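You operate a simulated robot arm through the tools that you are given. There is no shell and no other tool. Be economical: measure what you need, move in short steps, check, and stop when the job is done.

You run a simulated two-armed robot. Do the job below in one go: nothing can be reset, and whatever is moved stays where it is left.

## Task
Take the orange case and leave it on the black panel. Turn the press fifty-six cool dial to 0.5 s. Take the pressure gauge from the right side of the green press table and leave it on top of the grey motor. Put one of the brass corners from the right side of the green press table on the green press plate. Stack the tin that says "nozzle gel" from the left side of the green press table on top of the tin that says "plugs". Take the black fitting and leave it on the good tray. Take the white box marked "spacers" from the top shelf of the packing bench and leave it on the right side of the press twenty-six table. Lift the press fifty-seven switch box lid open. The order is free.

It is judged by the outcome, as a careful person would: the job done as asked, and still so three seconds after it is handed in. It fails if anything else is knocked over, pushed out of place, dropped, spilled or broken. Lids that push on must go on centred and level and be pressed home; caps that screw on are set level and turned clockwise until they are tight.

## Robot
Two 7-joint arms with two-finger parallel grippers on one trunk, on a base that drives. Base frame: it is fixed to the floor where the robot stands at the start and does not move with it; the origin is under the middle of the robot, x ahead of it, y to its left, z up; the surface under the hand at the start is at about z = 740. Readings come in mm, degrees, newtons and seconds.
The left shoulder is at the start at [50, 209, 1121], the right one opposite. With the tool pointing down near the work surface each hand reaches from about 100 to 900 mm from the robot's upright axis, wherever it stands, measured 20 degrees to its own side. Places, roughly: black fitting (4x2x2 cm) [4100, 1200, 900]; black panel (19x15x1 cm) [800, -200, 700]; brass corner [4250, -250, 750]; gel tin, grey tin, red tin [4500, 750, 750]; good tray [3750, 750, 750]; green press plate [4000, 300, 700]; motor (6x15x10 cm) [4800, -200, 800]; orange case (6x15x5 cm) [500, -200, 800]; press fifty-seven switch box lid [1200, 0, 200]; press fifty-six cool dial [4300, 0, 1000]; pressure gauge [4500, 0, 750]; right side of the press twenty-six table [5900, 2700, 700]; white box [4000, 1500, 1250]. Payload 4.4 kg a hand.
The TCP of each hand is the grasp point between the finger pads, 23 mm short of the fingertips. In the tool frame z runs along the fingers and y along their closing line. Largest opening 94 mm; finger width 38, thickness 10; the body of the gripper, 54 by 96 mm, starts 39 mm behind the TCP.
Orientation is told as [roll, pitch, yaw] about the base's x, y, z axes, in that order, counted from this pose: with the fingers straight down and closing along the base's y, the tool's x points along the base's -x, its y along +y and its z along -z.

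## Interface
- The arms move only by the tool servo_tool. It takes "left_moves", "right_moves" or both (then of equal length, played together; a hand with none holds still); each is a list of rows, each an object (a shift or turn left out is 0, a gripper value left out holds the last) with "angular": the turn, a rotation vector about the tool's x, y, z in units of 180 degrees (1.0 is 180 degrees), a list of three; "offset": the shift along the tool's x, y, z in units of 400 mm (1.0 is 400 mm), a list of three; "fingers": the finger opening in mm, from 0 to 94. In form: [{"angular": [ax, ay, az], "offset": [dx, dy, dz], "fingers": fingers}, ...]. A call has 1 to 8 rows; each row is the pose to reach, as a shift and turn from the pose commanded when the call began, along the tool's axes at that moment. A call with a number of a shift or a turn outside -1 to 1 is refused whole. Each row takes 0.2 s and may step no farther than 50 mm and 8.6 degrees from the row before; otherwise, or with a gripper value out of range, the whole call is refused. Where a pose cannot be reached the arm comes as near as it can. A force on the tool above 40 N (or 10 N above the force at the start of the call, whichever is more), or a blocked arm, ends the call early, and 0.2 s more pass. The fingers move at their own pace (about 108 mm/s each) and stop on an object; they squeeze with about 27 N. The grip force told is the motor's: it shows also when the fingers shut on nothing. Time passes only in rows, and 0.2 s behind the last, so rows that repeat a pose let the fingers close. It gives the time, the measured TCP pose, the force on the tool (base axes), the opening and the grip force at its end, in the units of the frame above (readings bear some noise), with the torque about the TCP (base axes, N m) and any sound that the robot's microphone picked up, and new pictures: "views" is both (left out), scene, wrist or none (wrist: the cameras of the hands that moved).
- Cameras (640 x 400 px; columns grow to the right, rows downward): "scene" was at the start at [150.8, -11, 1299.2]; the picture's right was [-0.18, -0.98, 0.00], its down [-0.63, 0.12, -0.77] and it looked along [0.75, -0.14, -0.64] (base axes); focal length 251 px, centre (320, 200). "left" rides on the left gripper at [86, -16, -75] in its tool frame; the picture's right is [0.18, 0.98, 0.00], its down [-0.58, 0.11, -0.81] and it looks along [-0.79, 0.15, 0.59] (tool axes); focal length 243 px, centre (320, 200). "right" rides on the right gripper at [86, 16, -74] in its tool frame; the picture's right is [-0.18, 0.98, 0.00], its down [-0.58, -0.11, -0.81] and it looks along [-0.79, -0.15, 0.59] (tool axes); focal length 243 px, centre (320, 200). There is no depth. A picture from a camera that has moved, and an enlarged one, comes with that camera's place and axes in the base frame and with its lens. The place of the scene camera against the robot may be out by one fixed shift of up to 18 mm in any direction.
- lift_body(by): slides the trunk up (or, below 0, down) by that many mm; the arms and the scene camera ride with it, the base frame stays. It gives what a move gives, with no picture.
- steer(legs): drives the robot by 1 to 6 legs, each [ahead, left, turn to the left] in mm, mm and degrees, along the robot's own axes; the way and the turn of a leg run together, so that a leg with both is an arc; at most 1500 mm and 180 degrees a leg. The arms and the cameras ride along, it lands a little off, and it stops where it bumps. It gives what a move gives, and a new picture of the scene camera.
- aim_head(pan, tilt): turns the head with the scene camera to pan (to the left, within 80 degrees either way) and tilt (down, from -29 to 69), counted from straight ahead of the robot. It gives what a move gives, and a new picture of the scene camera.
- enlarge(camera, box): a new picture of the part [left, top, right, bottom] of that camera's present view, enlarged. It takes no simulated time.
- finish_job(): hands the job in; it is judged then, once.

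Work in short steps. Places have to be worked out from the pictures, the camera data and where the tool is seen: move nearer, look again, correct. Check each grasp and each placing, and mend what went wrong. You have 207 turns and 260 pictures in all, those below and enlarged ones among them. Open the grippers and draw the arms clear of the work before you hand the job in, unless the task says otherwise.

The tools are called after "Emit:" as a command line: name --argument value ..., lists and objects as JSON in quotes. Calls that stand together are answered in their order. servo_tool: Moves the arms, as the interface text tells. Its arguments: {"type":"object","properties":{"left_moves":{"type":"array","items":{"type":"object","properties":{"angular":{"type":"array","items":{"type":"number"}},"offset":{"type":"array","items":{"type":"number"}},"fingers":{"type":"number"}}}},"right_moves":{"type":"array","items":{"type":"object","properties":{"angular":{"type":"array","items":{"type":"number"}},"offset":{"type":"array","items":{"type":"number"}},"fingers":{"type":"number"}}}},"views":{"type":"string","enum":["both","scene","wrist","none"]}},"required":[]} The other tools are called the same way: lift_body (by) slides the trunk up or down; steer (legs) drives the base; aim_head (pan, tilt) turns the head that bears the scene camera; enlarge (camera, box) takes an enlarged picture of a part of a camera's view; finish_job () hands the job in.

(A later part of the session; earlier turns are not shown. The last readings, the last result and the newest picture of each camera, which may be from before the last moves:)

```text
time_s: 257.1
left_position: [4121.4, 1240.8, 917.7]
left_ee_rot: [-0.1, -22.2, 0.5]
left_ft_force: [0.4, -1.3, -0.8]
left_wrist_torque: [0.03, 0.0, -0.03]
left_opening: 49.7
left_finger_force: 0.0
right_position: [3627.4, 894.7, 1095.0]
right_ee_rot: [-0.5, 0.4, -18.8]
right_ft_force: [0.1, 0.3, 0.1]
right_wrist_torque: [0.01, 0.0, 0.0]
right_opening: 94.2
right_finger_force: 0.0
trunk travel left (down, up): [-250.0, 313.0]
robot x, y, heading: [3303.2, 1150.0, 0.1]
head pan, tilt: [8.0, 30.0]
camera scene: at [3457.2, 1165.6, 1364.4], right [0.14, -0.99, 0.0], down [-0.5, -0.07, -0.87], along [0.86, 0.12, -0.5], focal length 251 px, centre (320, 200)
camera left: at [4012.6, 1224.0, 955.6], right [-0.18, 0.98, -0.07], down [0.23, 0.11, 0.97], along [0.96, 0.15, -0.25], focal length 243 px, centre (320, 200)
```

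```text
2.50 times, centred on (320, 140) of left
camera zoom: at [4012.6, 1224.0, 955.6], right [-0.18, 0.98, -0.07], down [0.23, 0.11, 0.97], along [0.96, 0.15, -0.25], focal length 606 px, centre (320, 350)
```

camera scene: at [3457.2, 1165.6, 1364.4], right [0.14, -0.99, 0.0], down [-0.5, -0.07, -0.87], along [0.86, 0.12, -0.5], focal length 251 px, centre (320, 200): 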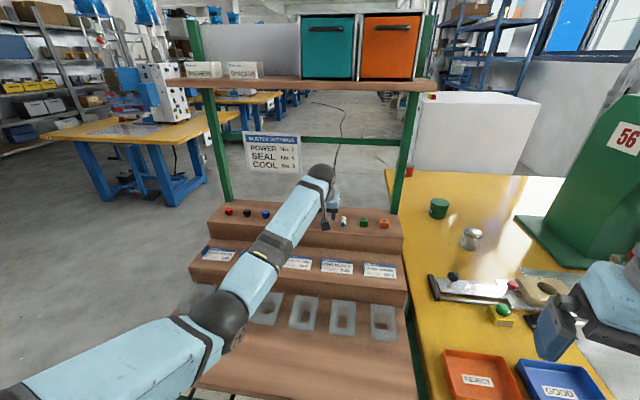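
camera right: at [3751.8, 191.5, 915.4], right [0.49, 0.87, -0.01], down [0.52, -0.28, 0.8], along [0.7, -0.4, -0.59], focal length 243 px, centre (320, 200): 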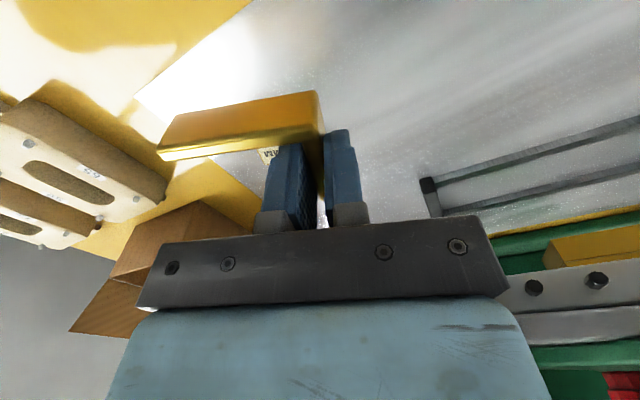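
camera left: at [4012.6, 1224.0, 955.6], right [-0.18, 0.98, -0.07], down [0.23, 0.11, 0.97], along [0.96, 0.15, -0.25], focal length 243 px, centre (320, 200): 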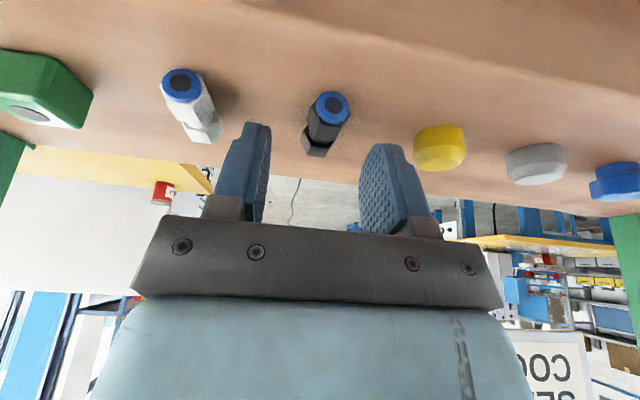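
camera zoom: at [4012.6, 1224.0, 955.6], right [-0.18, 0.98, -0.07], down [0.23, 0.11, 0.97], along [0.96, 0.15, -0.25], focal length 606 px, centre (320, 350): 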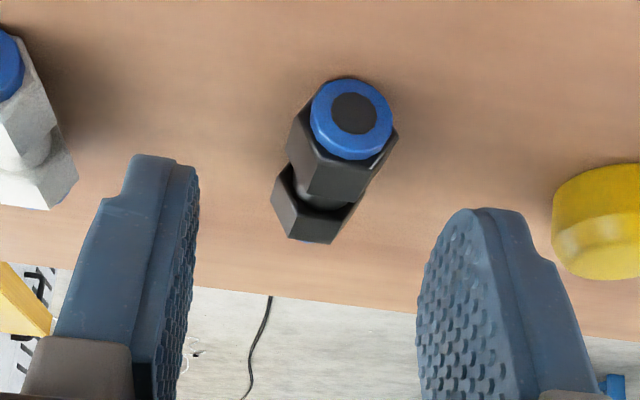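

Contact moment analysis says a fingertip touched the surface at ≈878, so the fitting is at ≈(4124,1241,887) — right between the fingers. Lower 8 mm and close.

Emit:
servo_tool --left_moves '[{"offset": [0.004, 0, 0.01]}, {"offset": [0.0075, 0, 0.019]}, {"offset": [0.0075, 0, 0.019], "fingers": 5}, {"offset": [0.0075, 0, 0.019], "fingers": 5}, {"offset": [0.0075, 0, 0.019], "fingers": 5}]' --views "wrist"

```text
time_s: 258.3
left_position: [4119.8, 1241.1, 909.4]
left_ee_rot: [-0.2, -22.3, 0.5]
left_ft_force: [0.3, -0.3, 3.6]
left_wrist_torque: [0.02, -0.03, -0.01]
left_opening: 15.4
left_finger_force: 27.5
right_position: [3627.0, 894.4, 1095.1]
right_ee_rot: [-0.4, 0.3, -18.8]
right_ft_force: [-0.6, 0.7, 1.1]
right_wrist_torque: [-0.01, 0.03, 0.02]
right_opening: 93.6
right_finger_force: 0.1
trunk travel left (down, up): [-250.0, 313.0]
robot x, y, heading: [3299.9, 1145.2, -0.2]
head pan, tilt: [8.0, 30.0]
camera left: at [4012.3, 1224.0, 947.9], right [-0.18, 0.98, -0.07], down [0.23, 0.11, 0.97], along [0.96, 0.15, -0.25], focal length 243 px, centre (320, 200)
```

left: 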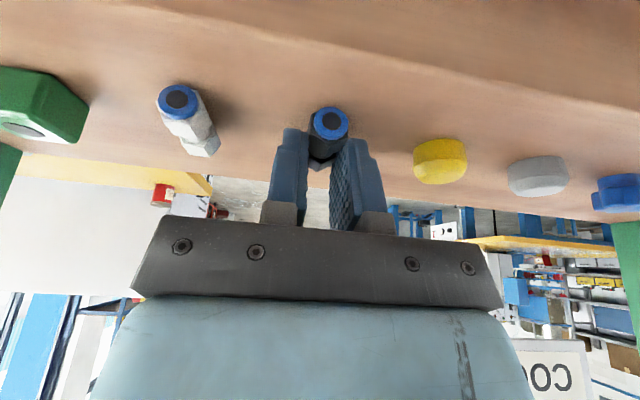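

Gripped (15.4 mm, 27 N). Lift 60 mm and verify.

Emit:
servo_tool --left_moves '[{"offset": [-0.028, 0, -0.07]}, {"offset": [-0.056, 0, -0.139]}, {"offset": [0.03, 0, -0.2]}, {"offset": [0.11, 0, -0.27]}]' --views "wrist"

```text
time_s: 259.3
left_position: [4037.4, 1239.9, 994.8]
left_ee_rot: [0.0, -22.2, 0.5]
left_ft_force: [-0.1, -0.6, -0.7]
left_wrist_torque: [0.0, -0.03, 0.01]
left_opening: 15.5
left_finger_force: 26.7
right_position: [3626.6, 894.0, 1094.9]
right_ee_rot: [-0.5, 0.3, -18.8]
right_ft_force: [0.4, 0.8, 0.0]
right_wrist_torque: [-0.03, 0.0, 0.01]
right_opening: 93.8
right_finger_force: 0.0
trunk travel left (down, up): [-250.0, 313.0]
robot x, y, heading: [3301.6, 1148.8, 0.2]
head pan, tilt: [8.0, 30.0]
camera left: at [3930.2, 1222.2, 1032.2], right [-0.18, 0.98, -0.07], down [0.23, 0.11, 0.97], along [0.96, 0.16, -0.25], focal length 243 px, centre (320, 200)
```

left: 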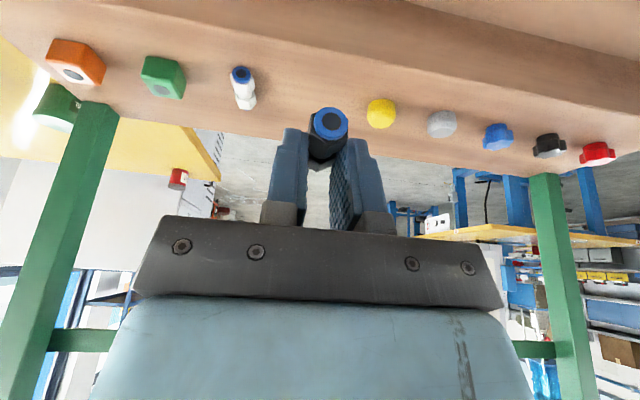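

Fitting held securely. Retract the left hand to carry pose, then strafe to the trays.

Emit:
servo_tool --left_moves '[{"offset": [0.08, 0.03, -0.075], "angular": [0, 0.015, 0]}, {"offset": [0.16, 0.06, -0.15], "angular": [0, 0.03, 0]}, {"offset": [0.24, 0.09, -0.22], "angular": [0, 0.046, 0]}, {"offset": [0.325, 0.13, -0.295], "angular": [0, 0.061, 0]}, {"offset": [0.405, 0.17, -0.37], "angular": [0, 0.076, 0]}, {"offset": [0.49, 0.2, -0.44], "angular": [0, 0.092, 0]}, {"offset": [0.57, 0.23, -0.515], "angular": [0, 0.107, 0]}, {"offset": [0.65, 0.26, -0.59], "angular": [0, 0.122, 0]}]' --views "none"

Emit:
steer --legs '[[-150, -540, 0], [100, 0, 0]]'

Emit:
aim_head --pan 15 --tilt 45

```text
time_s: 261.1
left_position: [3706.4, 1342.6, 1114.5]
left_ee_rot: [-0.2, -0.2, 0.5]
left_ft_force: [0.7, -1.0, 0.2]
left_wrist_torque: [0.01, -0.07, -0.02]
left_opening: 15.6
left_finger_force: 27.2
right_position: [3626.1, 895.3, 1096.3]
right_ee_rot: [-0.5, 0.3, -18.8]
right_ft_force: [-0.9, 0.4, -0.2]
right_wrist_torque: [0.02, -0.02, -0.04]
right_opening: 94.1
right_finger_force: 0.1
trunk travel left (down, up): [-250.0, 313.0]
robot x, y, heading: [3302.2, 1151.9, 0.1]
head pan, tilt: [8.0, 30.0]
```

```text
time_s: 267.1
left_position: [3657.7, 799.6, 1114.8]
left_ee_rot: [-0.1, -0.2, -0.6]
left_ft_force: [0.7, -0.8, -0.4]
left_wrist_torque: [0.01, 0.03, -0.02]
left_opening: 15.5
left_finger_force: 27.6
right_position: [3568.6, 351.6, 1094.2]
right_ee_rot: [-0.4, 0.3, -19.9]
right_ft_force: [0.3, 0.1, 0.1]
right_wrist_torque: [0.03, 0.0, -0.02]
right_opening: 94.0
right_finger_force: 0.1
trunk travel left (down, up): [-250.0, 313.0]
robot x, y, heading: [3246.3, 610.1, -0.9]
head pan, tilt: [8.0, 30.0]
camera scene: at [3402.9, 625.9, 1364.3], right [0.12, -0.99, 0.0], down [-0.5, -0.06, -0.87], along [0.86, 0.11, -0.5], focal length 251 px, centre (320, 200)
```

scene: 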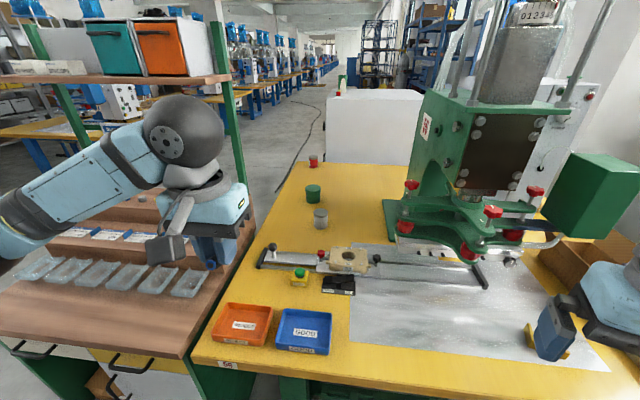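

```text
time_s: 267.9
left_position: [3656.8, 797.9, 1115.8]
left_ee_rot: [-0.1, -0.4, -0.5]
left_ft_force: [0.2, -0.6, -0.3]
left_wrist_torque: [-0.01, 0.01, 0.02]
left_opening: 15.6
left_finger_force: 27.0
right_position: [3567.3, 352.9, 1095.8]
right_ee_rot: [-0.4, 0.3, -19.9]
right_ft_force: [-1.3, 0.0, -0.2]
right_wrist_torque: [0.03, 0.02, 0.01]
right_opening: 93.9
right_finger_force: 0.1
trunk travel left (down, up): [-250.0, 313.0]
robot x, y, heading: [3247.8, 611.6, -0.9]
head pan, tilt: [15.0, 45.0]
camera scene: at [3391.2, 634.5, 1341.9], right [0.24, -0.97, 0.0], down [-0.69, -0.17, -0.71], along [0.69, 0.17, -0.71], focal length 251 px, centre (320, 200)
```

scene: 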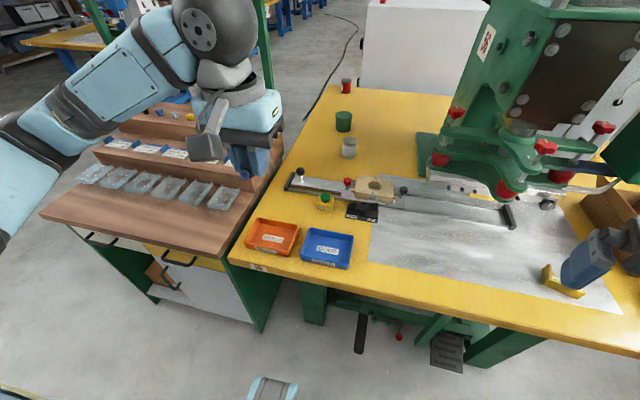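

GOOD tray centre ≈(3762,711). Move the fitting over it, restoring the 22° pitch, down to z≈815.

Emit:
servo_tool --left_moves '[{"offset": [-0.06, -0.06, 0.03], "angular": [0, -0.02, 0]}, {"offset": [-0.13, -0.11, 0.08], "angular": [0, -0.04, 0]}, {"offset": [-0.19, -0.16, 0.15], "angular": [0, -0.06, 0]}, {"offset": [-0.2625, -0.2175, 0.23], "angular": [0, -0.08, 0]}, {"offset": [-0.2625, -0.2175, 0.35], "angular": [0, -0.1, 0]}, {"offset": [-0.2625, -0.2175, 0.47], "angular": [0, -0.122, 0]}, {"offset": [-0.2625, -0.2175, 0.59], "angular": [0, -0.122, 0]}, {"offset": [-0.2625, -0.2175, 0.71], "angular": [0, -0.122, 0]}]' --views "both"

```text
time_s: 269.6
left_position: [3760.7, 710.1, 833.5]
left_ee_rot: [-0.2, -22.4, -0.5]
left_ft_force: [0.5, 0.0, -0.7]
left_wrist_torque: [0.01, -0.02, 0.01]
left_opening: 15.5
left_finger_force: 26.8
right_position: [3568.3, 352.8, 1094.3]
right_ee_rot: [-0.5, 0.3, -19.7]
right_ft_force: [-0.1, -0.3, 0.4]
right_wrist_torque: [0.0, -0.04, 0.04]
right_opening: 94.1
right_finger_force: 0.0
trunk travel left (down, up): [-250.0, 313.0]
robot x, y, heading: [3247.2, 611.6, -1.0]
head pan, tilt: [15.0, 45.0]
camera scene: at [3391.4, 634.9, 1341.9], right [0.24, -0.97, 0.0], down [-0.69, -0.17, -0.71], along [0.69, 0.17, -0.71], focal length 251 px, centre (320, 200)
camera left: at [3653.7, 695.1, 869.6], right [-0.16, 0.98, -0.07], down [0.23, 0.11, 0.97], along [0.96, 0.14, -0.25], focal length 243 px, centre (320, 200)
```

scene: 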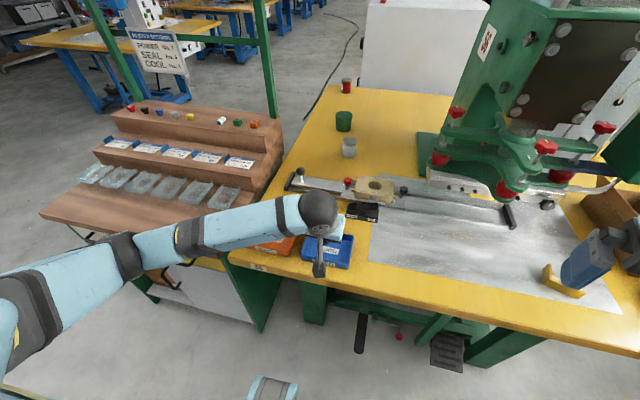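
left: 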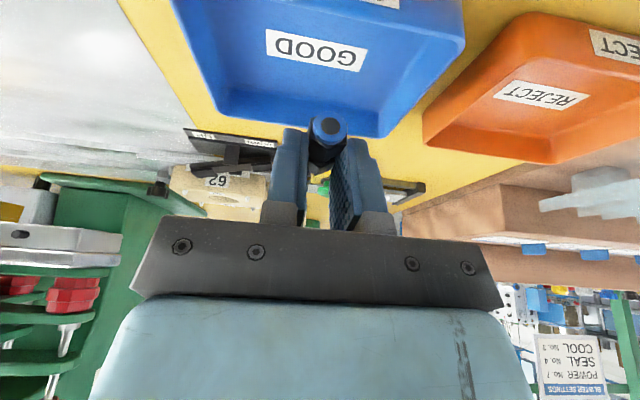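

Tray floor centre ≈(3774,703). Lower the fitting into the tray to contact.

Emit:
servo_tool --left_moves '[{"offset": [0.009, -0.0125, 0.06]}, {"offset": [0.018, -0.0125, 0.1225]}, {"offset": [0.022, -0.0125, 0.132]}, {"offset": [0.026, -0.0125, 0.141]}, {"offset": [0.03, -0.0125, 0.15]}]' --views "wrist"

```text
time_s: 270.9
left_position: [3774.5, 704.4, 772.6]
left_ee_rot: [-0.2, -22.3, -0.5]
left_ft_force: [-0.8, 1.1, 3.3]
left_wrist_torque: [0.0, 0.01, 0.03]
left_opening: 15.4
left_finger_force: 26.9
right_position: [3568.2, 351.9, 1096.0]
right_ee_rot: [-0.4, 0.4, -19.7]
right_ft_force: [-0.5, 0.6, 0.2]
right_wrist_torque: [0.0, -0.04, 0.01]
right_opening: 93.8
right_finger_force: 0.1
trunk travel left (down, up): [-250.0, 313.0]
robot x, y, heading: [3245.4, 612.9, -0.9]
head pan, tilt: [15.0, 45.0]
camera left: at [3665.4, 688.8, 810.2], right [-0.16, 0.98, -0.07], down [0.23, 0.11, 0.97], along [0.96, 0.14, -0.25], focal length 243 px, centre (320, 200)
```

left: 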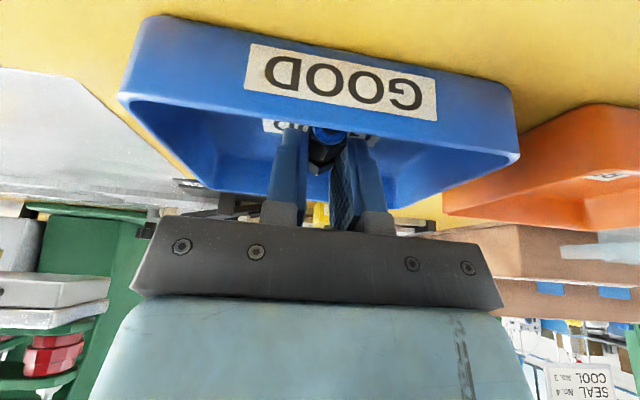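

It's just touching inside the tray. Release and withdraw upward.

Emit:
servo_tool --left_moves '[{"offset": [0.002, 0, 0.005]}, {"offset": [0.002, 0, 0.005], "fingers": 40}, {"offset": [0.002, 0, 0.005], "fingers": 40}, {"offset": [-0.045, 0, -0.111], "fingers": 40}, {"offset": [-0.09, 0, -0.22], "fingers": 40}, {"offset": [-0.13, 0, -0.33], "fingers": 40}]' --views "both"

```text
time_s: 272.2
left_position: [3770.1, 704.7, 914.8]
left_ee_rot: [-0.1, -22.2, -0.6]
left_ft_force: [-0.5, 0.4, -0.2]
left_wrist_torque: [-0.02, -0.02, 0.01]
left_opening: 39.9
left_finger_force: 0.0
right_position: [3566.8, 351.9, 1094.9]
right_ee_rot: [-0.5, 0.2, -19.9]
right_ft_force: [0.2, -0.5, 0.1]
right_wrist_torque: [-0.01, -0.02, -0.01]
right_opening: 93.9
right_finger_force: 0.0
trunk travel left (down, up): [-250.0, 313.0]
robot x, y, heading: [3247.3, 613.2, -1.2]
head pan, tilt: [15.0, 45.0]
camera scene: at [3391.0, 634.1, 1341.8], right [0.24, -0.97, 0.0], down [-0.69, -0.17, -0.71], along [0.69, 0.17, -0.71], focal length 251 px, centre (320, 200)
camera left: at [3663.0, 689.4, 952.2], right [-0.16, 0.98, -0.07], down [0.24, 0.11, 0.97], along [0.96, 0.14, -0.25], focal length 243 px, centre (320, 200)
```

scene: 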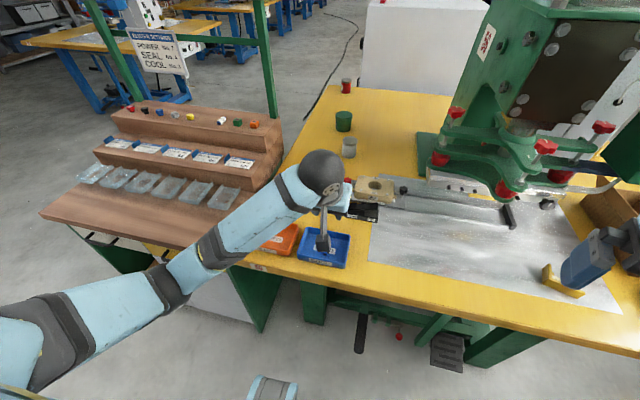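
left: 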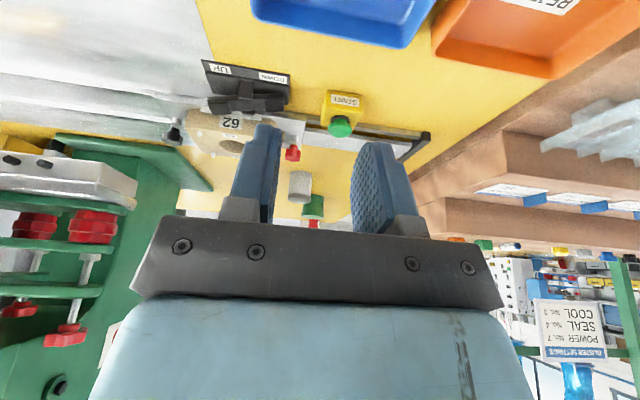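

Retract the left hand and verify the tray.

Emit:
servo_tool --left_moves '[{"offset": [0.0, 0.03, -0.1], "angular": [0, 0.02, 0], "fingers": 60}, {"offset": [0.02, 0.07, -0.2], "angular": [0, 0.04, 0]}, {"offset": [0.04, 0.12, -0.3], "angular": [0, 0.06, 0]}, {"offset": [0.065, 0.16, -0.4], "angular": [0, 0.08, 0]}, {"offset": [0.09, 0.21, -0.5], "angular": [0, 0.1, 0]}, {"offset": [0.11, 0.25, -0.586], "angular": [0, 0.122, 0]}]' --views "none"

Emit:
enlarge --camera "scene" --box '[230, 70, 390, 280]'

```text
time_s: 273.6
left_position: [3641.8, 808.2, 1112.8]
left_ee_rot: [-0.1, -0.2, -0.6]
left_ft_force: [-0.7, 0.3, 0.2]
left_wrist_torque: [0.03, -0.01, 0.02]
left_opening: 59.9
left_finger_force: 0.0
right_position: [3567.6, 353.4, 1095.3]
right_ee_rot: [-0.4, 0.3, -19.8]
right_ft_force: [-0.1, 0.2, 0.4]
right_wrist_torque: [0.0, 0.0, 0.0]
right_opening: 94.0
right_finger_force: 0.0
trunk travel left (down, up): [-250.0, 313.0]
robot x, y, heading: [3245.3, 610.1, -0.9]
head pan, tilt: [15.0, 45.0]
```

```text
1.90 times, centred on (310, 175) of scene
camera zoom: at [3390.6, 634.8, 1341.8], right [0.24, -0.97, 0.0], down [-0.69, -0.17, -0.71], along [0.69, 0.17, -0.71], focal length 478 px, centre (339, 248)
```

zoom: 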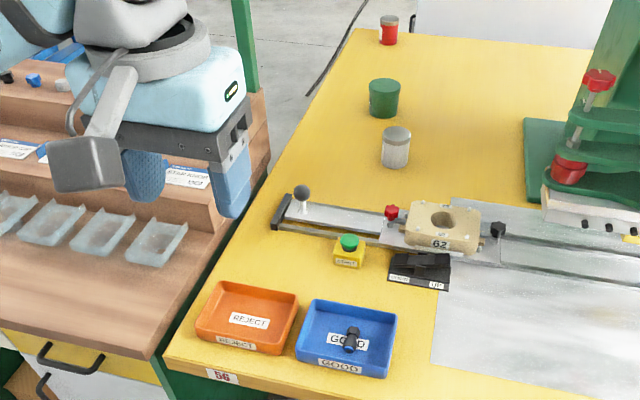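

Fitting is in the GOOD tray. Now the SPACERS box: drive to the bench's left part and raise the trunk.

Emit:
steer --legs '[[-100, 0, 1], [0, 720, 0], [120, 0, 0]]'

Emit:
lift_body --by 250

Emit:
aim_head --pan 5 --tilt 20

Emit:
enlarge --camera "scene" --box '[200, 150, 440, 300]'

```text
time_s: 282.1
left_position: [3660.9, 1547.8, 1113.4]
left_ee_rot: [-0.2, -0.2, 0.2]
left_ft_force: [0.3, -0.3, -1.0]
left_wrist_torque: [0.0, 0.04, 0.0]
left_opening: 60.1
left_finger_force: 0.0
right_position: [3592.6, 1092.6, 1094.0]
right_ee_rot: [-0.4, 0.4, -19.0]
right_ft_force: [0.0, 0.0, 0.1]
right_wrist_torque: [0.0, 0.0, 0.0]
right_opening: 94.0
right_finger_force: 0.0
trunk travel left (down, up): [-250.0, 313.0]
robot x, y, heading: [3265.1, 1346.8, -0.1]
head pan, tilt: [15.0, 45.0]
camera scene: at [3412.4, 1371.5, 1341.7], right [0.26, -0.97, 0.0], down [-0.68, -0.18, -0.71], along [0.68, 0.18, -0.71], focal length 251 px, centre (320, 200)
```

scene: 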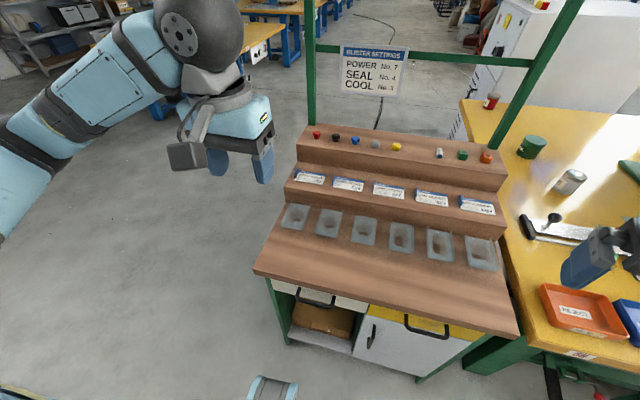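

```text
time_s: 284.7
left_position: [3660.6, 1549.6, 1362.5]
left_ee_rot: [-0.1, -0.3, 0.3]
left_ft_force: [0.5, 0.1, 0.1]
left_wrist_torque: [0.0, -0.01, -0.01]
left_opening: 60.1
left_finger_force: 0.0
right_position: [3592.5, 1091.1, 1345.5]
right_ee_rot: [-0.4, 0.3, -19.0]
right_ft_force: [0.7, 0.1, 0.1]
right_wrist_torque: [0.0, 0.0, -0.01]
right_opening: 94.1
right_finger_force: 0.1
trunk travel left (down, up): [-500.0, 63.0]
robot x, y, heading: [3266.0, 1346.7, -0.3]
head pan, tilt: [15.0, 45.0]
```

```text
time_s: 285.6
left_position: [3660.5, 1548.2, 1363.0]
left_ee_rot: [-0.1, -0.3, 0.3]
left_ft_force: [-0.5, 0.1, -0.2]
left_wrist_torque: [-0.02, 0.01, 0.02]
left_opening: 60.0
left_finger_force: 0.0
right_position: [3592.8, 1091.3, 1345.6]
right_ee_rot: [-0.4, 0.3, -19.0]
right_ft_force: [1.0, 0.4, 0.1]
right_wrist_torque: [0.02, 0.01, -0.02]
right_opening: 94.0
right_finger_force: 0.1
trunk travel left (down, up): [-500.0, 63.0]
robot x, y, heading: [3268.6, 1342.1, -0.2]
head pan, tilt: [5.0, 20.0]
camera scene: at [3425.7, 1358.6, 1630.4], right [0.08, -1.0, 0.0], down [-0.34, -0.03, -0.94], along [0.94, 0.08, -0.34], focal length 251 px, centre (320, 200)
```

scene: 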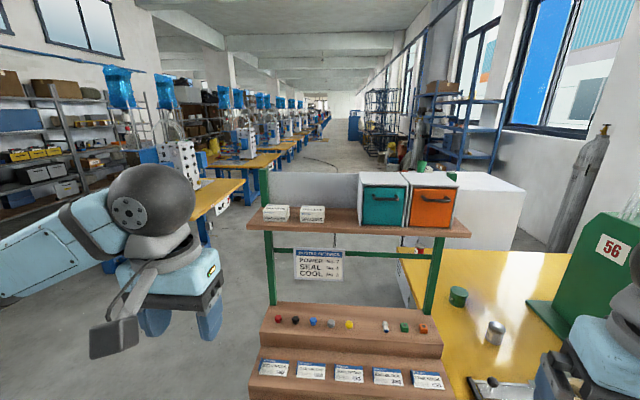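

```text
2.67 times, centred on (320, 225) of scene
camera zoom: at [3425.7, 1358.6, 1630.4], right [0.08, -1.0, 0.0], down [-0.34, -0.03, -0.94], along [0.94, 0.08, -0.34], focal length 669 px, centre (320, 133)
```

zoom: 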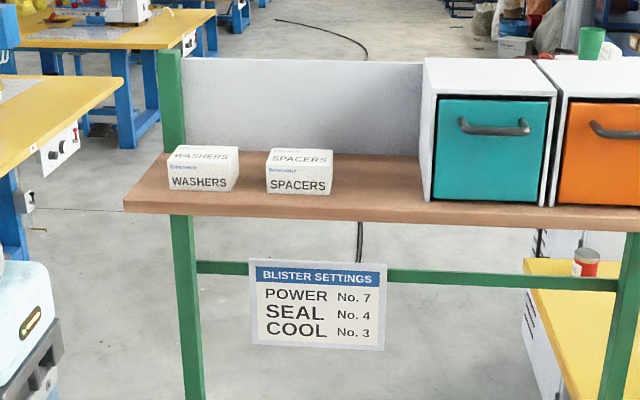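

SPACERS box: front-bottom edge ≈(4068,1435,1311), about 72×45×31 mm. Move the left hand to hover before it and check with the wrist camera.

Emit:
servo_tool --left_moves '[{"offset": [-0.08, -0.03, -0.05], "fingers": 94}, {"offset": [-0.17, -0.06, -0.1]}, {"offset": [-0.27, -0.1, -0.14]}, {"offset": [-0.38, -0.14, -0.17]}, {"offset": [-0.49, -0.18, -0.19]}, {"offset": [-0.6, -0.22, -0.19]}, {"offset": [-0.7, -0.25, -0.19]}, {"offset": [-0.8, -0.285, -0.19]}]' --views "both"

```text
time_s: 287.4
left_position: [3980.5, 1432.9, 1440.4]
left_ee_rot: [0.0, -0.2, 0.2]
left_ft_force: [0.2, 0.2, -0.4]
left_wrist_torque: [0.0, 0.01, -0.01]
left_opening: 93.9
left_finger_force: 0.1
right_position: [3592.8, 1090.0, 1344.2]
right_ee_rot: [-0.5, 0.3, -18.9]
right_ft_force: [0.4, -0.1, 0.0]
right_wrist_torque: [0.02, 0.01, 0.02]
right_opening: 94.1
right_finger_force: 0.1
trunk travel left (down, up): [-500.0, 63.0]
robot x, y, heading: [3268.6, 1344.4, -0.1]
head pan, tilt: [5.0, 20.0]
camera scene: at [3427.1, 1356.5, 1630.3], right [0.08, -1.0, 0.0], down [-0.34, -0.03, -0.94], along [0.94, 0.08, -0.34], focal length 251 px, centre (320, 200)
camera left: at [3894.1, 1416.6, 1516.5], right [-0.19, 0.98, 0.0], down [0.58, 0.11, 0.81], along [0.79, 0.15, -0.59], focal length 243 px, centre (320, 200)
```

scene: 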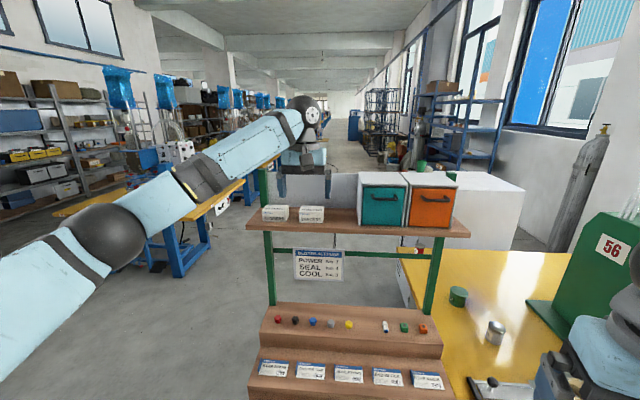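
left: 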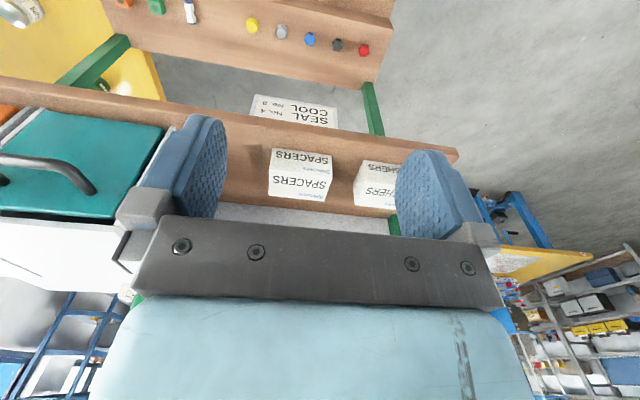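

Box centre ≈(4102,1433), top ≈1342. Move above and descend to z≈1339, then close.

Emit:
servo_tool --left_moves '[{"offset": [-0.1, 0, 0]}, {"offset": [-0.2, 0, 0]}, {"offset": [-0.303, 0, 0.02]}, {"offset": [-0.303, 0, 0.1]}, {"offset": [-0.303, 0, 0.18]}, {"offset": [-0.303, 0, 0.253]}, {"offset": [-0.303, 0, 0.253]}]' --views "wrist"

```text
time_s: 289.0
left_position: [4100.2, 1436.9, 1339.1]
left_ee_rot: [-0.2, -0.1, 0.4]
left_ft_force: [-0.1, 0.4, -0.3]
left_wrist_torque: [-0.02, 0.0, -0.02]
left_opening: 93.9
left_finger_force: 0.0
right_position: [3592.0, 1091.8, 1345.7]
right_ee_rot: [-0.4, 0.2, -19.0]
right_ft_force: [0.1, 0.0, -0.6]
right_wrist_torque: [0.02, -0.01, 0.02]
right_opening: 93.8
right_finger_force: 0.0
trunk travel left (down, up): [-500.0, 63.0]
robot x, y, heading: [3268.6, 1344.5, -0.1]
head pan, tilt: [5.0, 20.0]
camera left: at [4014.2, 1420.2, 1414.0], right [-0.19, 0.98, 0.0], down [0.58, 0.11, 0.81], along [0.79, 0.15, -0.59], focal length 243 px, centre (320, 200)
```

left: 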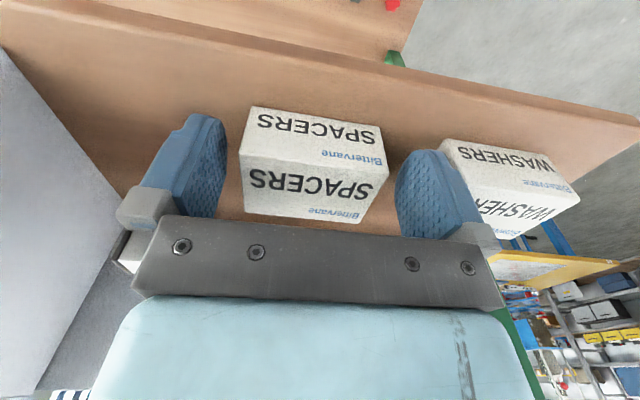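

Well centred. Close and lift slightly.

Emit:
servo_tool --left_moves '[{"offset": [0, 0, 0], "fingers": 55}, {"offset": [0, 0, 0], "fingers": 55}, {"offset": [0, 0, 0], "fingers": 55}, {"offset": [0, 0, -0.05], "fingers": 55}, {"offset": [0, 0, -0.12], "fingers": 55}]' --views "wrist"

```text
time_s: 290.2
left_position: [4099.1, 1434.3, 1387.7]
left_ee_rot: [-0.1, -0.3, 0.2]
left_ft_force: [0.7, -0.6, -1.3]
left_wrist_torque: [0.0, -0.01, 0.01]
left_opening: 69.3
left_finger_force: 27.2
right_position: [3591.0, 1090.4, 1345.0]
right_ee_rot: [-0.4, 0.3, -19.0]
right_ft_force: [-0.4, 0.1, -0.1]
right_wrist_torque: [-0.01, 0.0, -0.02]
right_opening: 94.0
right_finger_force: 0.1
trunk travel left (down, up): [-500.0, 63.0]
robot x, y, heading: [3268.0, 1344.4, -0.4]
head pan, tilt: [5.0, 20.0]
camera left: at [4013.7, 1417.1, 1463.3], right [-0.19, 0.98, 0.0], down [0.58, 0.11, 0.81], along [0.8, 0.15, -0.59], focal length 243 px, centre (320, 200)
```

left: 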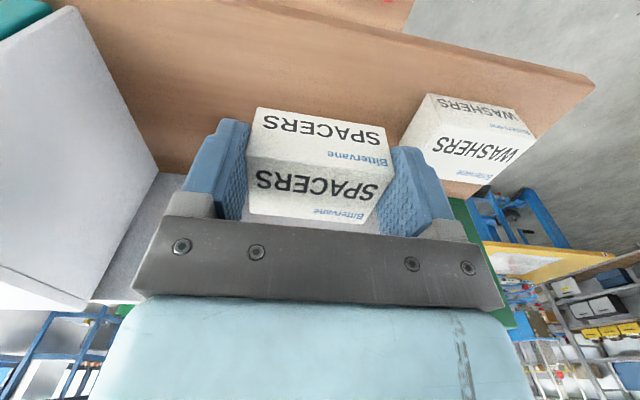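

Box lifted. Raise and draw back.

Emit:
servo_tool --left_moves '[{"offset": [0, 0, -0.1]}, {"offset": [0.1, 0.01, -0.14]}, {"offset": [0.22, 0.03, -0.14]}, {"offset": [0.34, 0.05, -0.14]}, {"offset": [0.46, 0.07, -0.14]}, {"offset": [0.58, 0.09, -0.14]}, {"offset": [0.7, 0.11, -0.14]}, {"offset": [0.82, 0.13, -0.14]}]' --views "none"

Emit:
aim_head --pan 35 --tilt 15

```text
time_s: 292.0
left_position: [3774.0, 1488.8, 1442.9]
left_ee_rot: [-0.1, -0.3, 0.3]
left_ft_force: [-0.1, 0.4, -1.0]
left_wrist_torque: [-0.06, -0.01, 0.0]
left_opening: 69.5
left_finger_force: 27.8
left hand out of reach, approached as far as the arm can: row 1
right_position: [3590.5, 1092.7, 1345.4]
right_ee_rot: [-0.5, 0.2, -19.0]
right_ft_force: [0.1, 0.0, -0.2]
right_wrist_torque: [0.01, 0.02, 0.03]
right_opening: 94.0
right_finger_force: 0.0
trunk travel left (down, up): [-500.0, 63.0]
robot x, y, heading: [3265.5, 1343.5, -0.1]
head pan, tilt: [5.0, 20.0]
```

```text
time_s: 292.9
left_position: [3775.7, 1487.4, 1441.8]
left_ee_rot: [-0.1, -0.2, 0.1]
left_ft_force: [-0.5, 1.2, -0.7]
left_wrist_torque: [0.03, 0.02, 0.0]
left_opening: 69.5
left_finger_force: 27.6
right_position: [3590.9, 1091.0, 1345.0]
right_ee_rot: [-0.4, 0.3, -18.9]
right_ft_force: [0.4, -0.7, -0.2]
right_wrist_torque: [0.03, 0.04, -0.02]
right_opening: 94.1
right_finger_force: 0.0
trunk travel left (down, up): [-500.0, 63.0]
robot x, y, heading: [3266.9, 1342.3, -0.1]
head pan, tilt: [35.0, 15.0]
camera scene: at [3409.9, 1403.8, 1638.6], right [0.57, -0.82, 0.0], down [-0.21, -0.15, -0.97], along [0.79, 0.55, -0.26], focal length 251 px, centre (320, 200)
```

scene: 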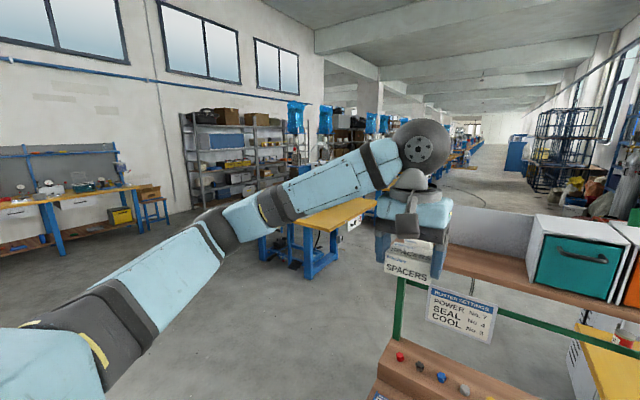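

Back off and drive around the bench toward the blue tables.

Emit:
steer --legs '[[-250, 0, 0], [0, 1000, 0], [900, 0, 0]]'

Emit:
aim_head --pan 0 --tilt 20

```text
time_s: 307.8
left_position: [4435.2, 2467.5, 1443.3]
left_ee_rot: [-0.1, -0.3, -1.0]
left_ft_force: [1.1, -0.1, -1.9]
left_wrist_torque: [0.0, 0.04, 0.01]
left_opening: 69.3
left_finger_force: 27.3
right_position: [4243.9, 2075.3, 1345.7]
right_ee_rot: [-0.4, 0.3, -20.1]
right_ft_force: [-0.6, 0.1, 0.5]
right_wrist_torque: [0.01, 0.03, 0.03]
right_opening: 94.0
right_finger_force: 0.0
trunk travel left (down, up): [-500.0, 63.0]
robot x, y, heading: [3920.3, 2334.4, -1.3]
head pan, tilt: [35.0, 15.0]
camera scene: at [4067.6, 2392.6, 1638.7], right [0.55, -0.83, 0.0], down [-0.21, -0.14, -0.97], along [0.8, 0.54, -0.26], focal length 251 px, centre (320, 200)
```

scene: 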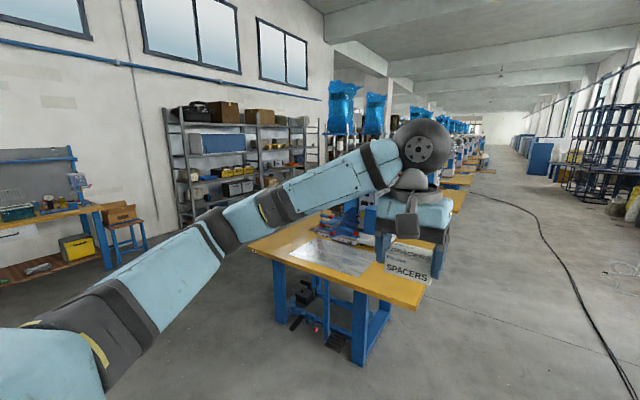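

```text
time_s: 308.9
left_position: [4435.3, 2468.3, 1443.2]
left_ee_rot: [0.0, -0.3, -0.9]
left_ft_force: [-0.9, -0.4, -0.3]
left_wrist_torque: [-0.02, 0.03, 0.05]
left_opening: 69.6
left_finger_force: 27.0
right_position: [4244.3, 2076.2, 1345.7]
right_ee_rot: [-0.4, 0.3, -20.1]
right_ft_force: [0.0, -0.4, 0.4]
right_wrist_torque: [0.01, 0.02, -0.02]
right_opening: 93.9
right_finger_force: 0.0
trunk travel left (down, up): [-500.0, 63.0]
robot x, y, heading: [3921.8, 2337.6, -1.2]
head pan, tilt: [0.0, 20.0]
camera scene: at [4083.2, 2338.8, 1630.5], right [-0.02, -1.0, 0.0], down [-0.34, 0.01, -0.94], along [0.94, -0.02, -0.34], focal length 251 px, centre (320, 200)
```

scene: 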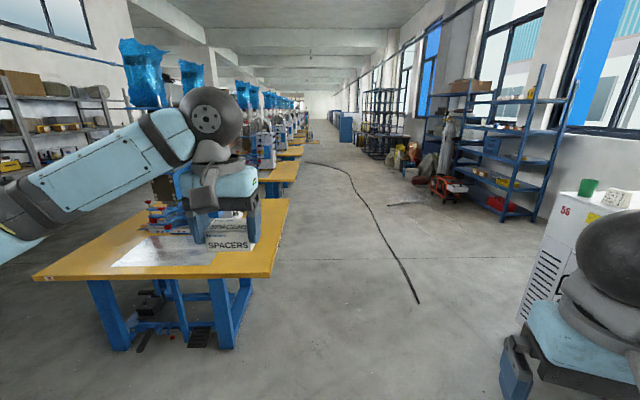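

Enlarge the table's label.

Emit:
enlarge --camera "scene" --box '[20, 190, 300, 300]'

Emit:
enlarge --camera "scene" --box '[30, 265, 70, 290]'

```text
2.29 times, centred on (160, 245) of scene
camera zoom: at [4083.2, 2338.8, 1630.5], right [-0.02, -1.0, 0.0], down [-0.34, 0.01, -0.94], along [0.94, -0.02, -0.34], focal length 574 px, centre (686, 97)
```

zoom: 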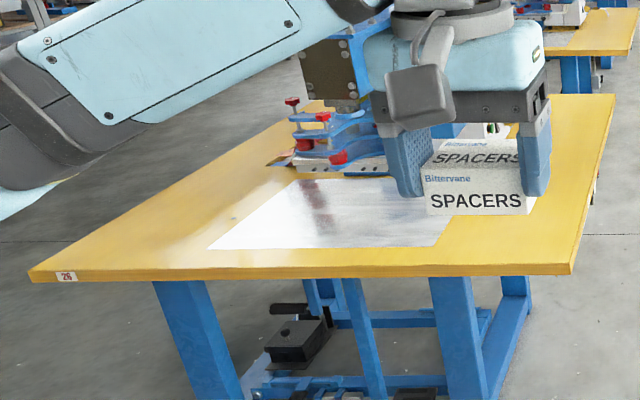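

```text
16.00 times, centred on (50, 278) of scene
camera zoom: at [4083.2, 2338.8, 1630.5], right [-0.02, -1.0, 0.0], down [-0.34, 0.01, -0.94], along [0.94, -0.02, -0.34], focal length 4016 px, centre (4640, -1040)
```

zoom: 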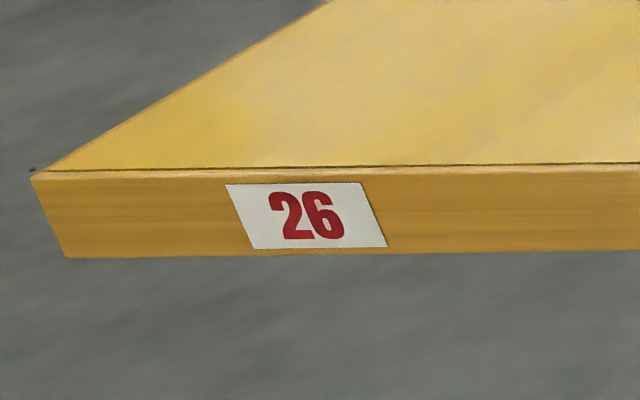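

Table 26 confirmed. Drive along its right side (y≈1880), then turn to face it.

Emit:
steer --legs '[[0, -450, 1.2], [1500, 0, 0], [350, 0, 0], [0, 0, 90]]'

Emit:
aim_head --pan 0 --tilt 40

```text
time_s: 310.5
left_position: [4417.8, 2441.4, 1445.1]
left_ee_rot: [-1.8, -0.9, -0.5]
left_ft_force: [-0.2, -0.9, 0.1]
left_wrist_torque: [0.02, -0.02, 0.0]
left_opening: 69.5
left_finger_force: 26.9
right_position: [4228.6, 2049.9, 1357.1]
right_ee_rot: [-1.9, -0.7, -19.0]
right_ft_force: [0.0, -0.9, 0.2]
right_wrist_torque: [-0.01, 0.0, -0.01]
right_opening: 94.1
right_finger_force: 0.1
trunk travel left (down, up): [-500.0, 63.0]
robot x, y, heading: [3915.5, 2278.5, -0.9]
head pan, tilt: [0.0, 20.0]
stopped in leg 1: the robot was blocked; the commanded pose is now the measured one
camera scene: at [4064.0, 2315.0, 1633.8], right [-0.02, -1.0, 0.03], down [-0.33, -0.02, -0.94], along [0.94, -0.02, -0.33], focal length 251 px, centre (320, 200)
```

scene: 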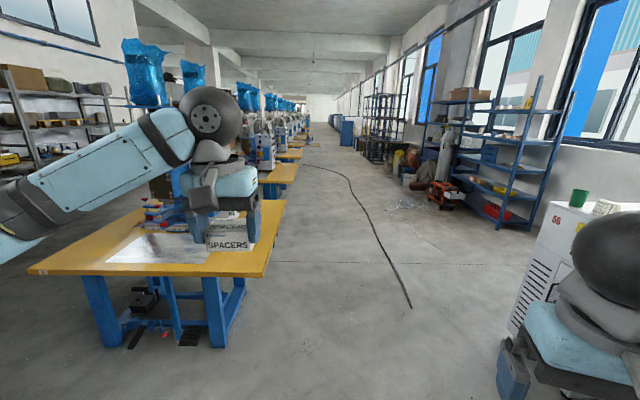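

```text
time_s: 311.3
left_position: [4419.1, 2442.2, 1442.7]
left_ee_rot: [-2.0, -0.9, -0.5]
left_ft_force: [0.2, 0.2, -0.9]
left_wrist_torque: [-0.01, 0.01, 0.01]
left_opening: 69.3
left_finger_force: 27.0
right_position: [4229.8, 2048.5, 1355.6]
right_ee_rot: [-2.2, -0.5, -19.3]
right_ft_force: [-0.6, 0.3, 0.8]
right_wrist_torque: [0.0, 0.01, 0.0]
right_opening: 94.0
right_finger_force: 0.1
trunk travel left (down, up): [-500.0, 63.0]
robot x, y, heading: [3919.0, 2271.0, -0.9]
head pan, tilt: [0.0, 40.0]
camera scene: at [4058.1, 2315.4, 1600.6], right [-0.02, -1.0, 0.03], down [-0.63, -0.01, -0.77], along [0.77, -0.03, -0.63], focal length 251 px, centre (320, 200)
```

scene: 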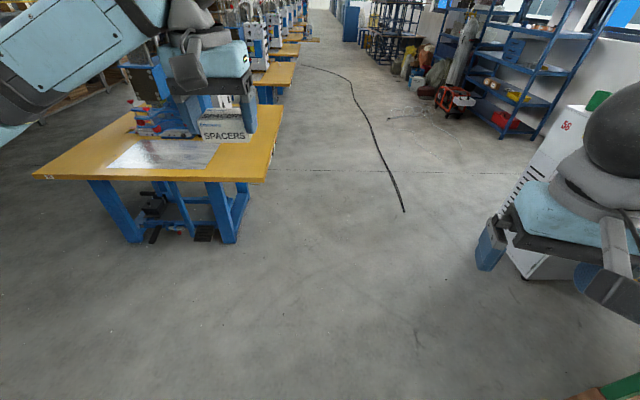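

The right elbow met the bench shelf end. Move left away, go forward first, then strafe.

Emit:
steer --legs '[[0, 80, 0]]'

Emit:
aim_head --pan -70 --tilt 25

```text
time_s: 312.7
left_position: [4433.7, 2484.6, 1442.1]
left_ee_rot: [-0.2, -0.2, -0.5]
left_ft_force: [-0.7, -0.2, -0.4]
left_wrist_torque: [-0.03, 0.03, -0.01]
left_opening: 69.5
left_finger_force: 26.9
right_position: [4243.4, 2094.3, 1342.3]
right_ee_rot: [-0.3, 0.7, -19.3]
right_ft_force: [0.0, -1.0, 0.6]
right_wrist_torque: [-0.03, -0.02, -0.03]
right_opening: 93.8
right_finger_force: 0.1
trunk travel left (down, up): [-500.0, 63.0]
robot x, y, heading: [3923.6, 2352.0, -1.0]
head pan, tilt: [0.0, 40.0]
camera scene: at [4074.0, 2351.7, 1598.9], right [-0.02, -1.0, 0.0], down [-0.64, 0.01, -0.77], along [0.77, -0.01, -0.64], focal length 251 px, centre (320, 200)
```

scene: 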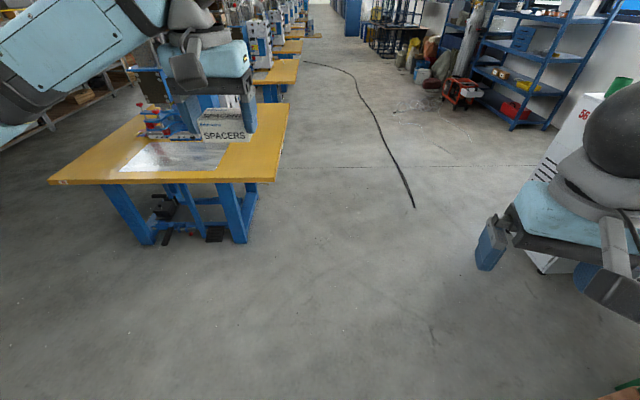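

```text
time_s: 314.1
left_position: [4433.6, 2485.0, 1442.0]
left_ee_rot: [-0.1, -0.4, -0.6]
left_ft_force: [-0.1, 0.5, 0.4]
left_wrist_torque: [0.02, 0.05, 0.03]
left_opening: 69.3
left_finger_force: 27.1
right_position: [4242.9, 2094.8, 1343.8]
right_ee_rot: [-0.5, 0.7, -19.3]
right_ft_force: [0.2, 0.1, 0.0]
right_wrist_torque: [0.01, -0.01, 0.01]
right_opening: 93.9
right_finger_force: 0.1
trunk travel left (down, up): [-500.0, 63.0]
robot x, y, heading: [3921.6, 2352.1, -1.0]
head pan, tilt: [-70.0, 25.0]
camera scene: at [4018.5, 2267.5, 1622.4], right [-0.95, -0.33, 0.0], down [-0.14, 0.4, -0.91], along [0.3, -0.86, -0.42], focal length 251 px, centre (320, 200)
```

scene: 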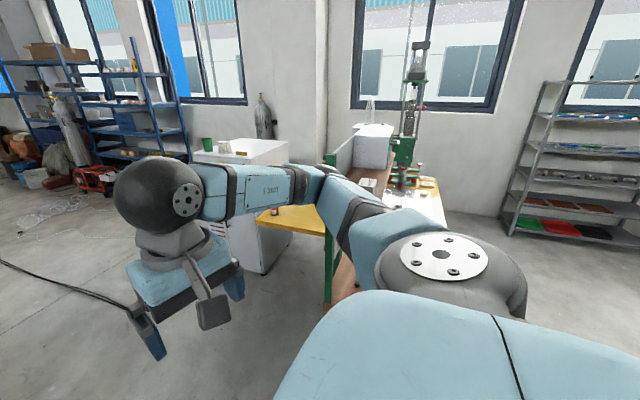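

The bench looks undisturbed (WASHERS box still on the shelf). Go forward 700, then strafe and continue.

Emit:
steer --legs '[[700, 0, 1], [0, -480, 0], [1180, 0, 0], [0, 0, 90]]'

Emit:
aim_head --pan 0 --tilt 40

```text
time_s: 331.8
left_position: [5681.8, 2383.7, 1442.5]
left_ee_rot: [0.0, -0.4, 89.3]
left_ft_force: [0.5, 0.5, -0.1]
left_wrist_torque: [-0.01, -0.01, 0.01]
left_opening: 69.2
left_finger_force: 27.3
right_position: [6072.9, 2193.2, 1342.9]
right_ee_rot: [-0.3, 0.6, 70.7]
right_ft_force: [0.7, 0.5, -0.1]
right_wrist_torque: [-0.01, -0.03, -0.01]
right_opening: 93.9
right_finger_force: 0.1
trunk travel left (down, up): [-500.0, 63.0]
robot x, y, heading: [5813.0, 1869.7, 89.0]
head pan, tilt: [-70.0, 25.0]
camera scene: at [5903.7, 1974.0, 1622.4], right [0.32, -0.95, 0.0], down [-0.4, -0.14, -0.91], along [0.86, 0.29, -0.42], focal length 251 px, centre (320, 200)
```

scene: 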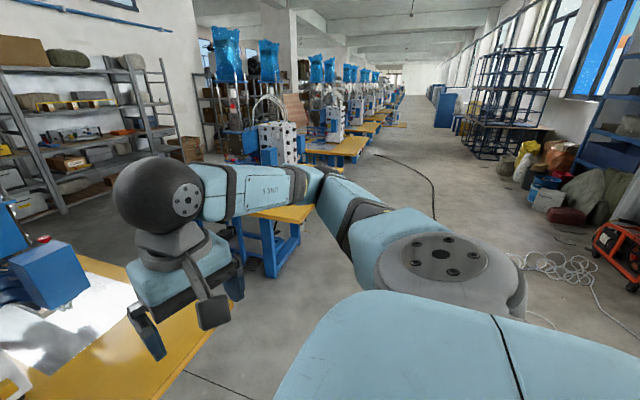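

```text
time_s: 333.2
left_position: [5683.6, 2384.3, 1442.0]
left_ee_rot: [-0.1, -0.3, 89.3]
left_ft_force: [1.0, 0.5, -0.8]
left_wrist_torque: [0.0, -0.01, 0.03]
left_opening: 69.5
left_finger_force: 27.4
right_position: [6072.4, 2195.1, 1343.5]
right_ee_rot: [-0.4, 0.7, 70.7]
right_ft_force: [-0.5, 0.5, 1.2]
right_wrist_torque: [0.04, -0.04, 0.01]
right_opening: 94.2
right_finger_force: 0.0
trunk travel left (down, up): [-500.0, 63.0]
robot x, y, heading: [5816.9, 1874.6, 88.8]
head pan, tilt: [0.0, 40.0]
camera scene: at [5818.0, 2029.2, 1599.1], right [1.0, -0.02, 0.0], down [-0.01, -0.64, -0.77], along [0.01, 0.77, -0.64], focal length 251 px, centre (320, 200)
```

scene: 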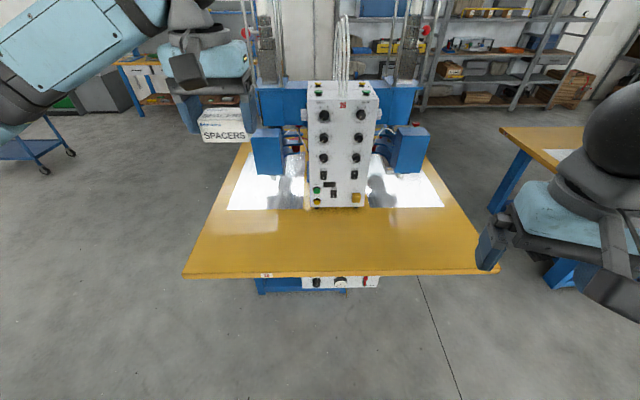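

The table's right side is clear. Check the edge label and tower number.

Emit:
enlarge --camera "scene" --box '[180, 80, 500, 290]'

```text
1.90 times, centred on (340, 185) of scene
camera zoom: at [5818.0, 2029.2, 1599.1], right [1.0, -0.02, 0.0], down [-0.01, -0.64, -0.77], along [0.01, 0.77, -0.64], focal length 478 px, centre (282, 229)
```

zoom: 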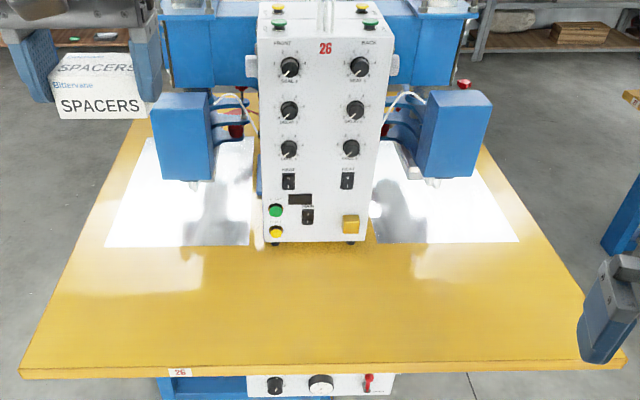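

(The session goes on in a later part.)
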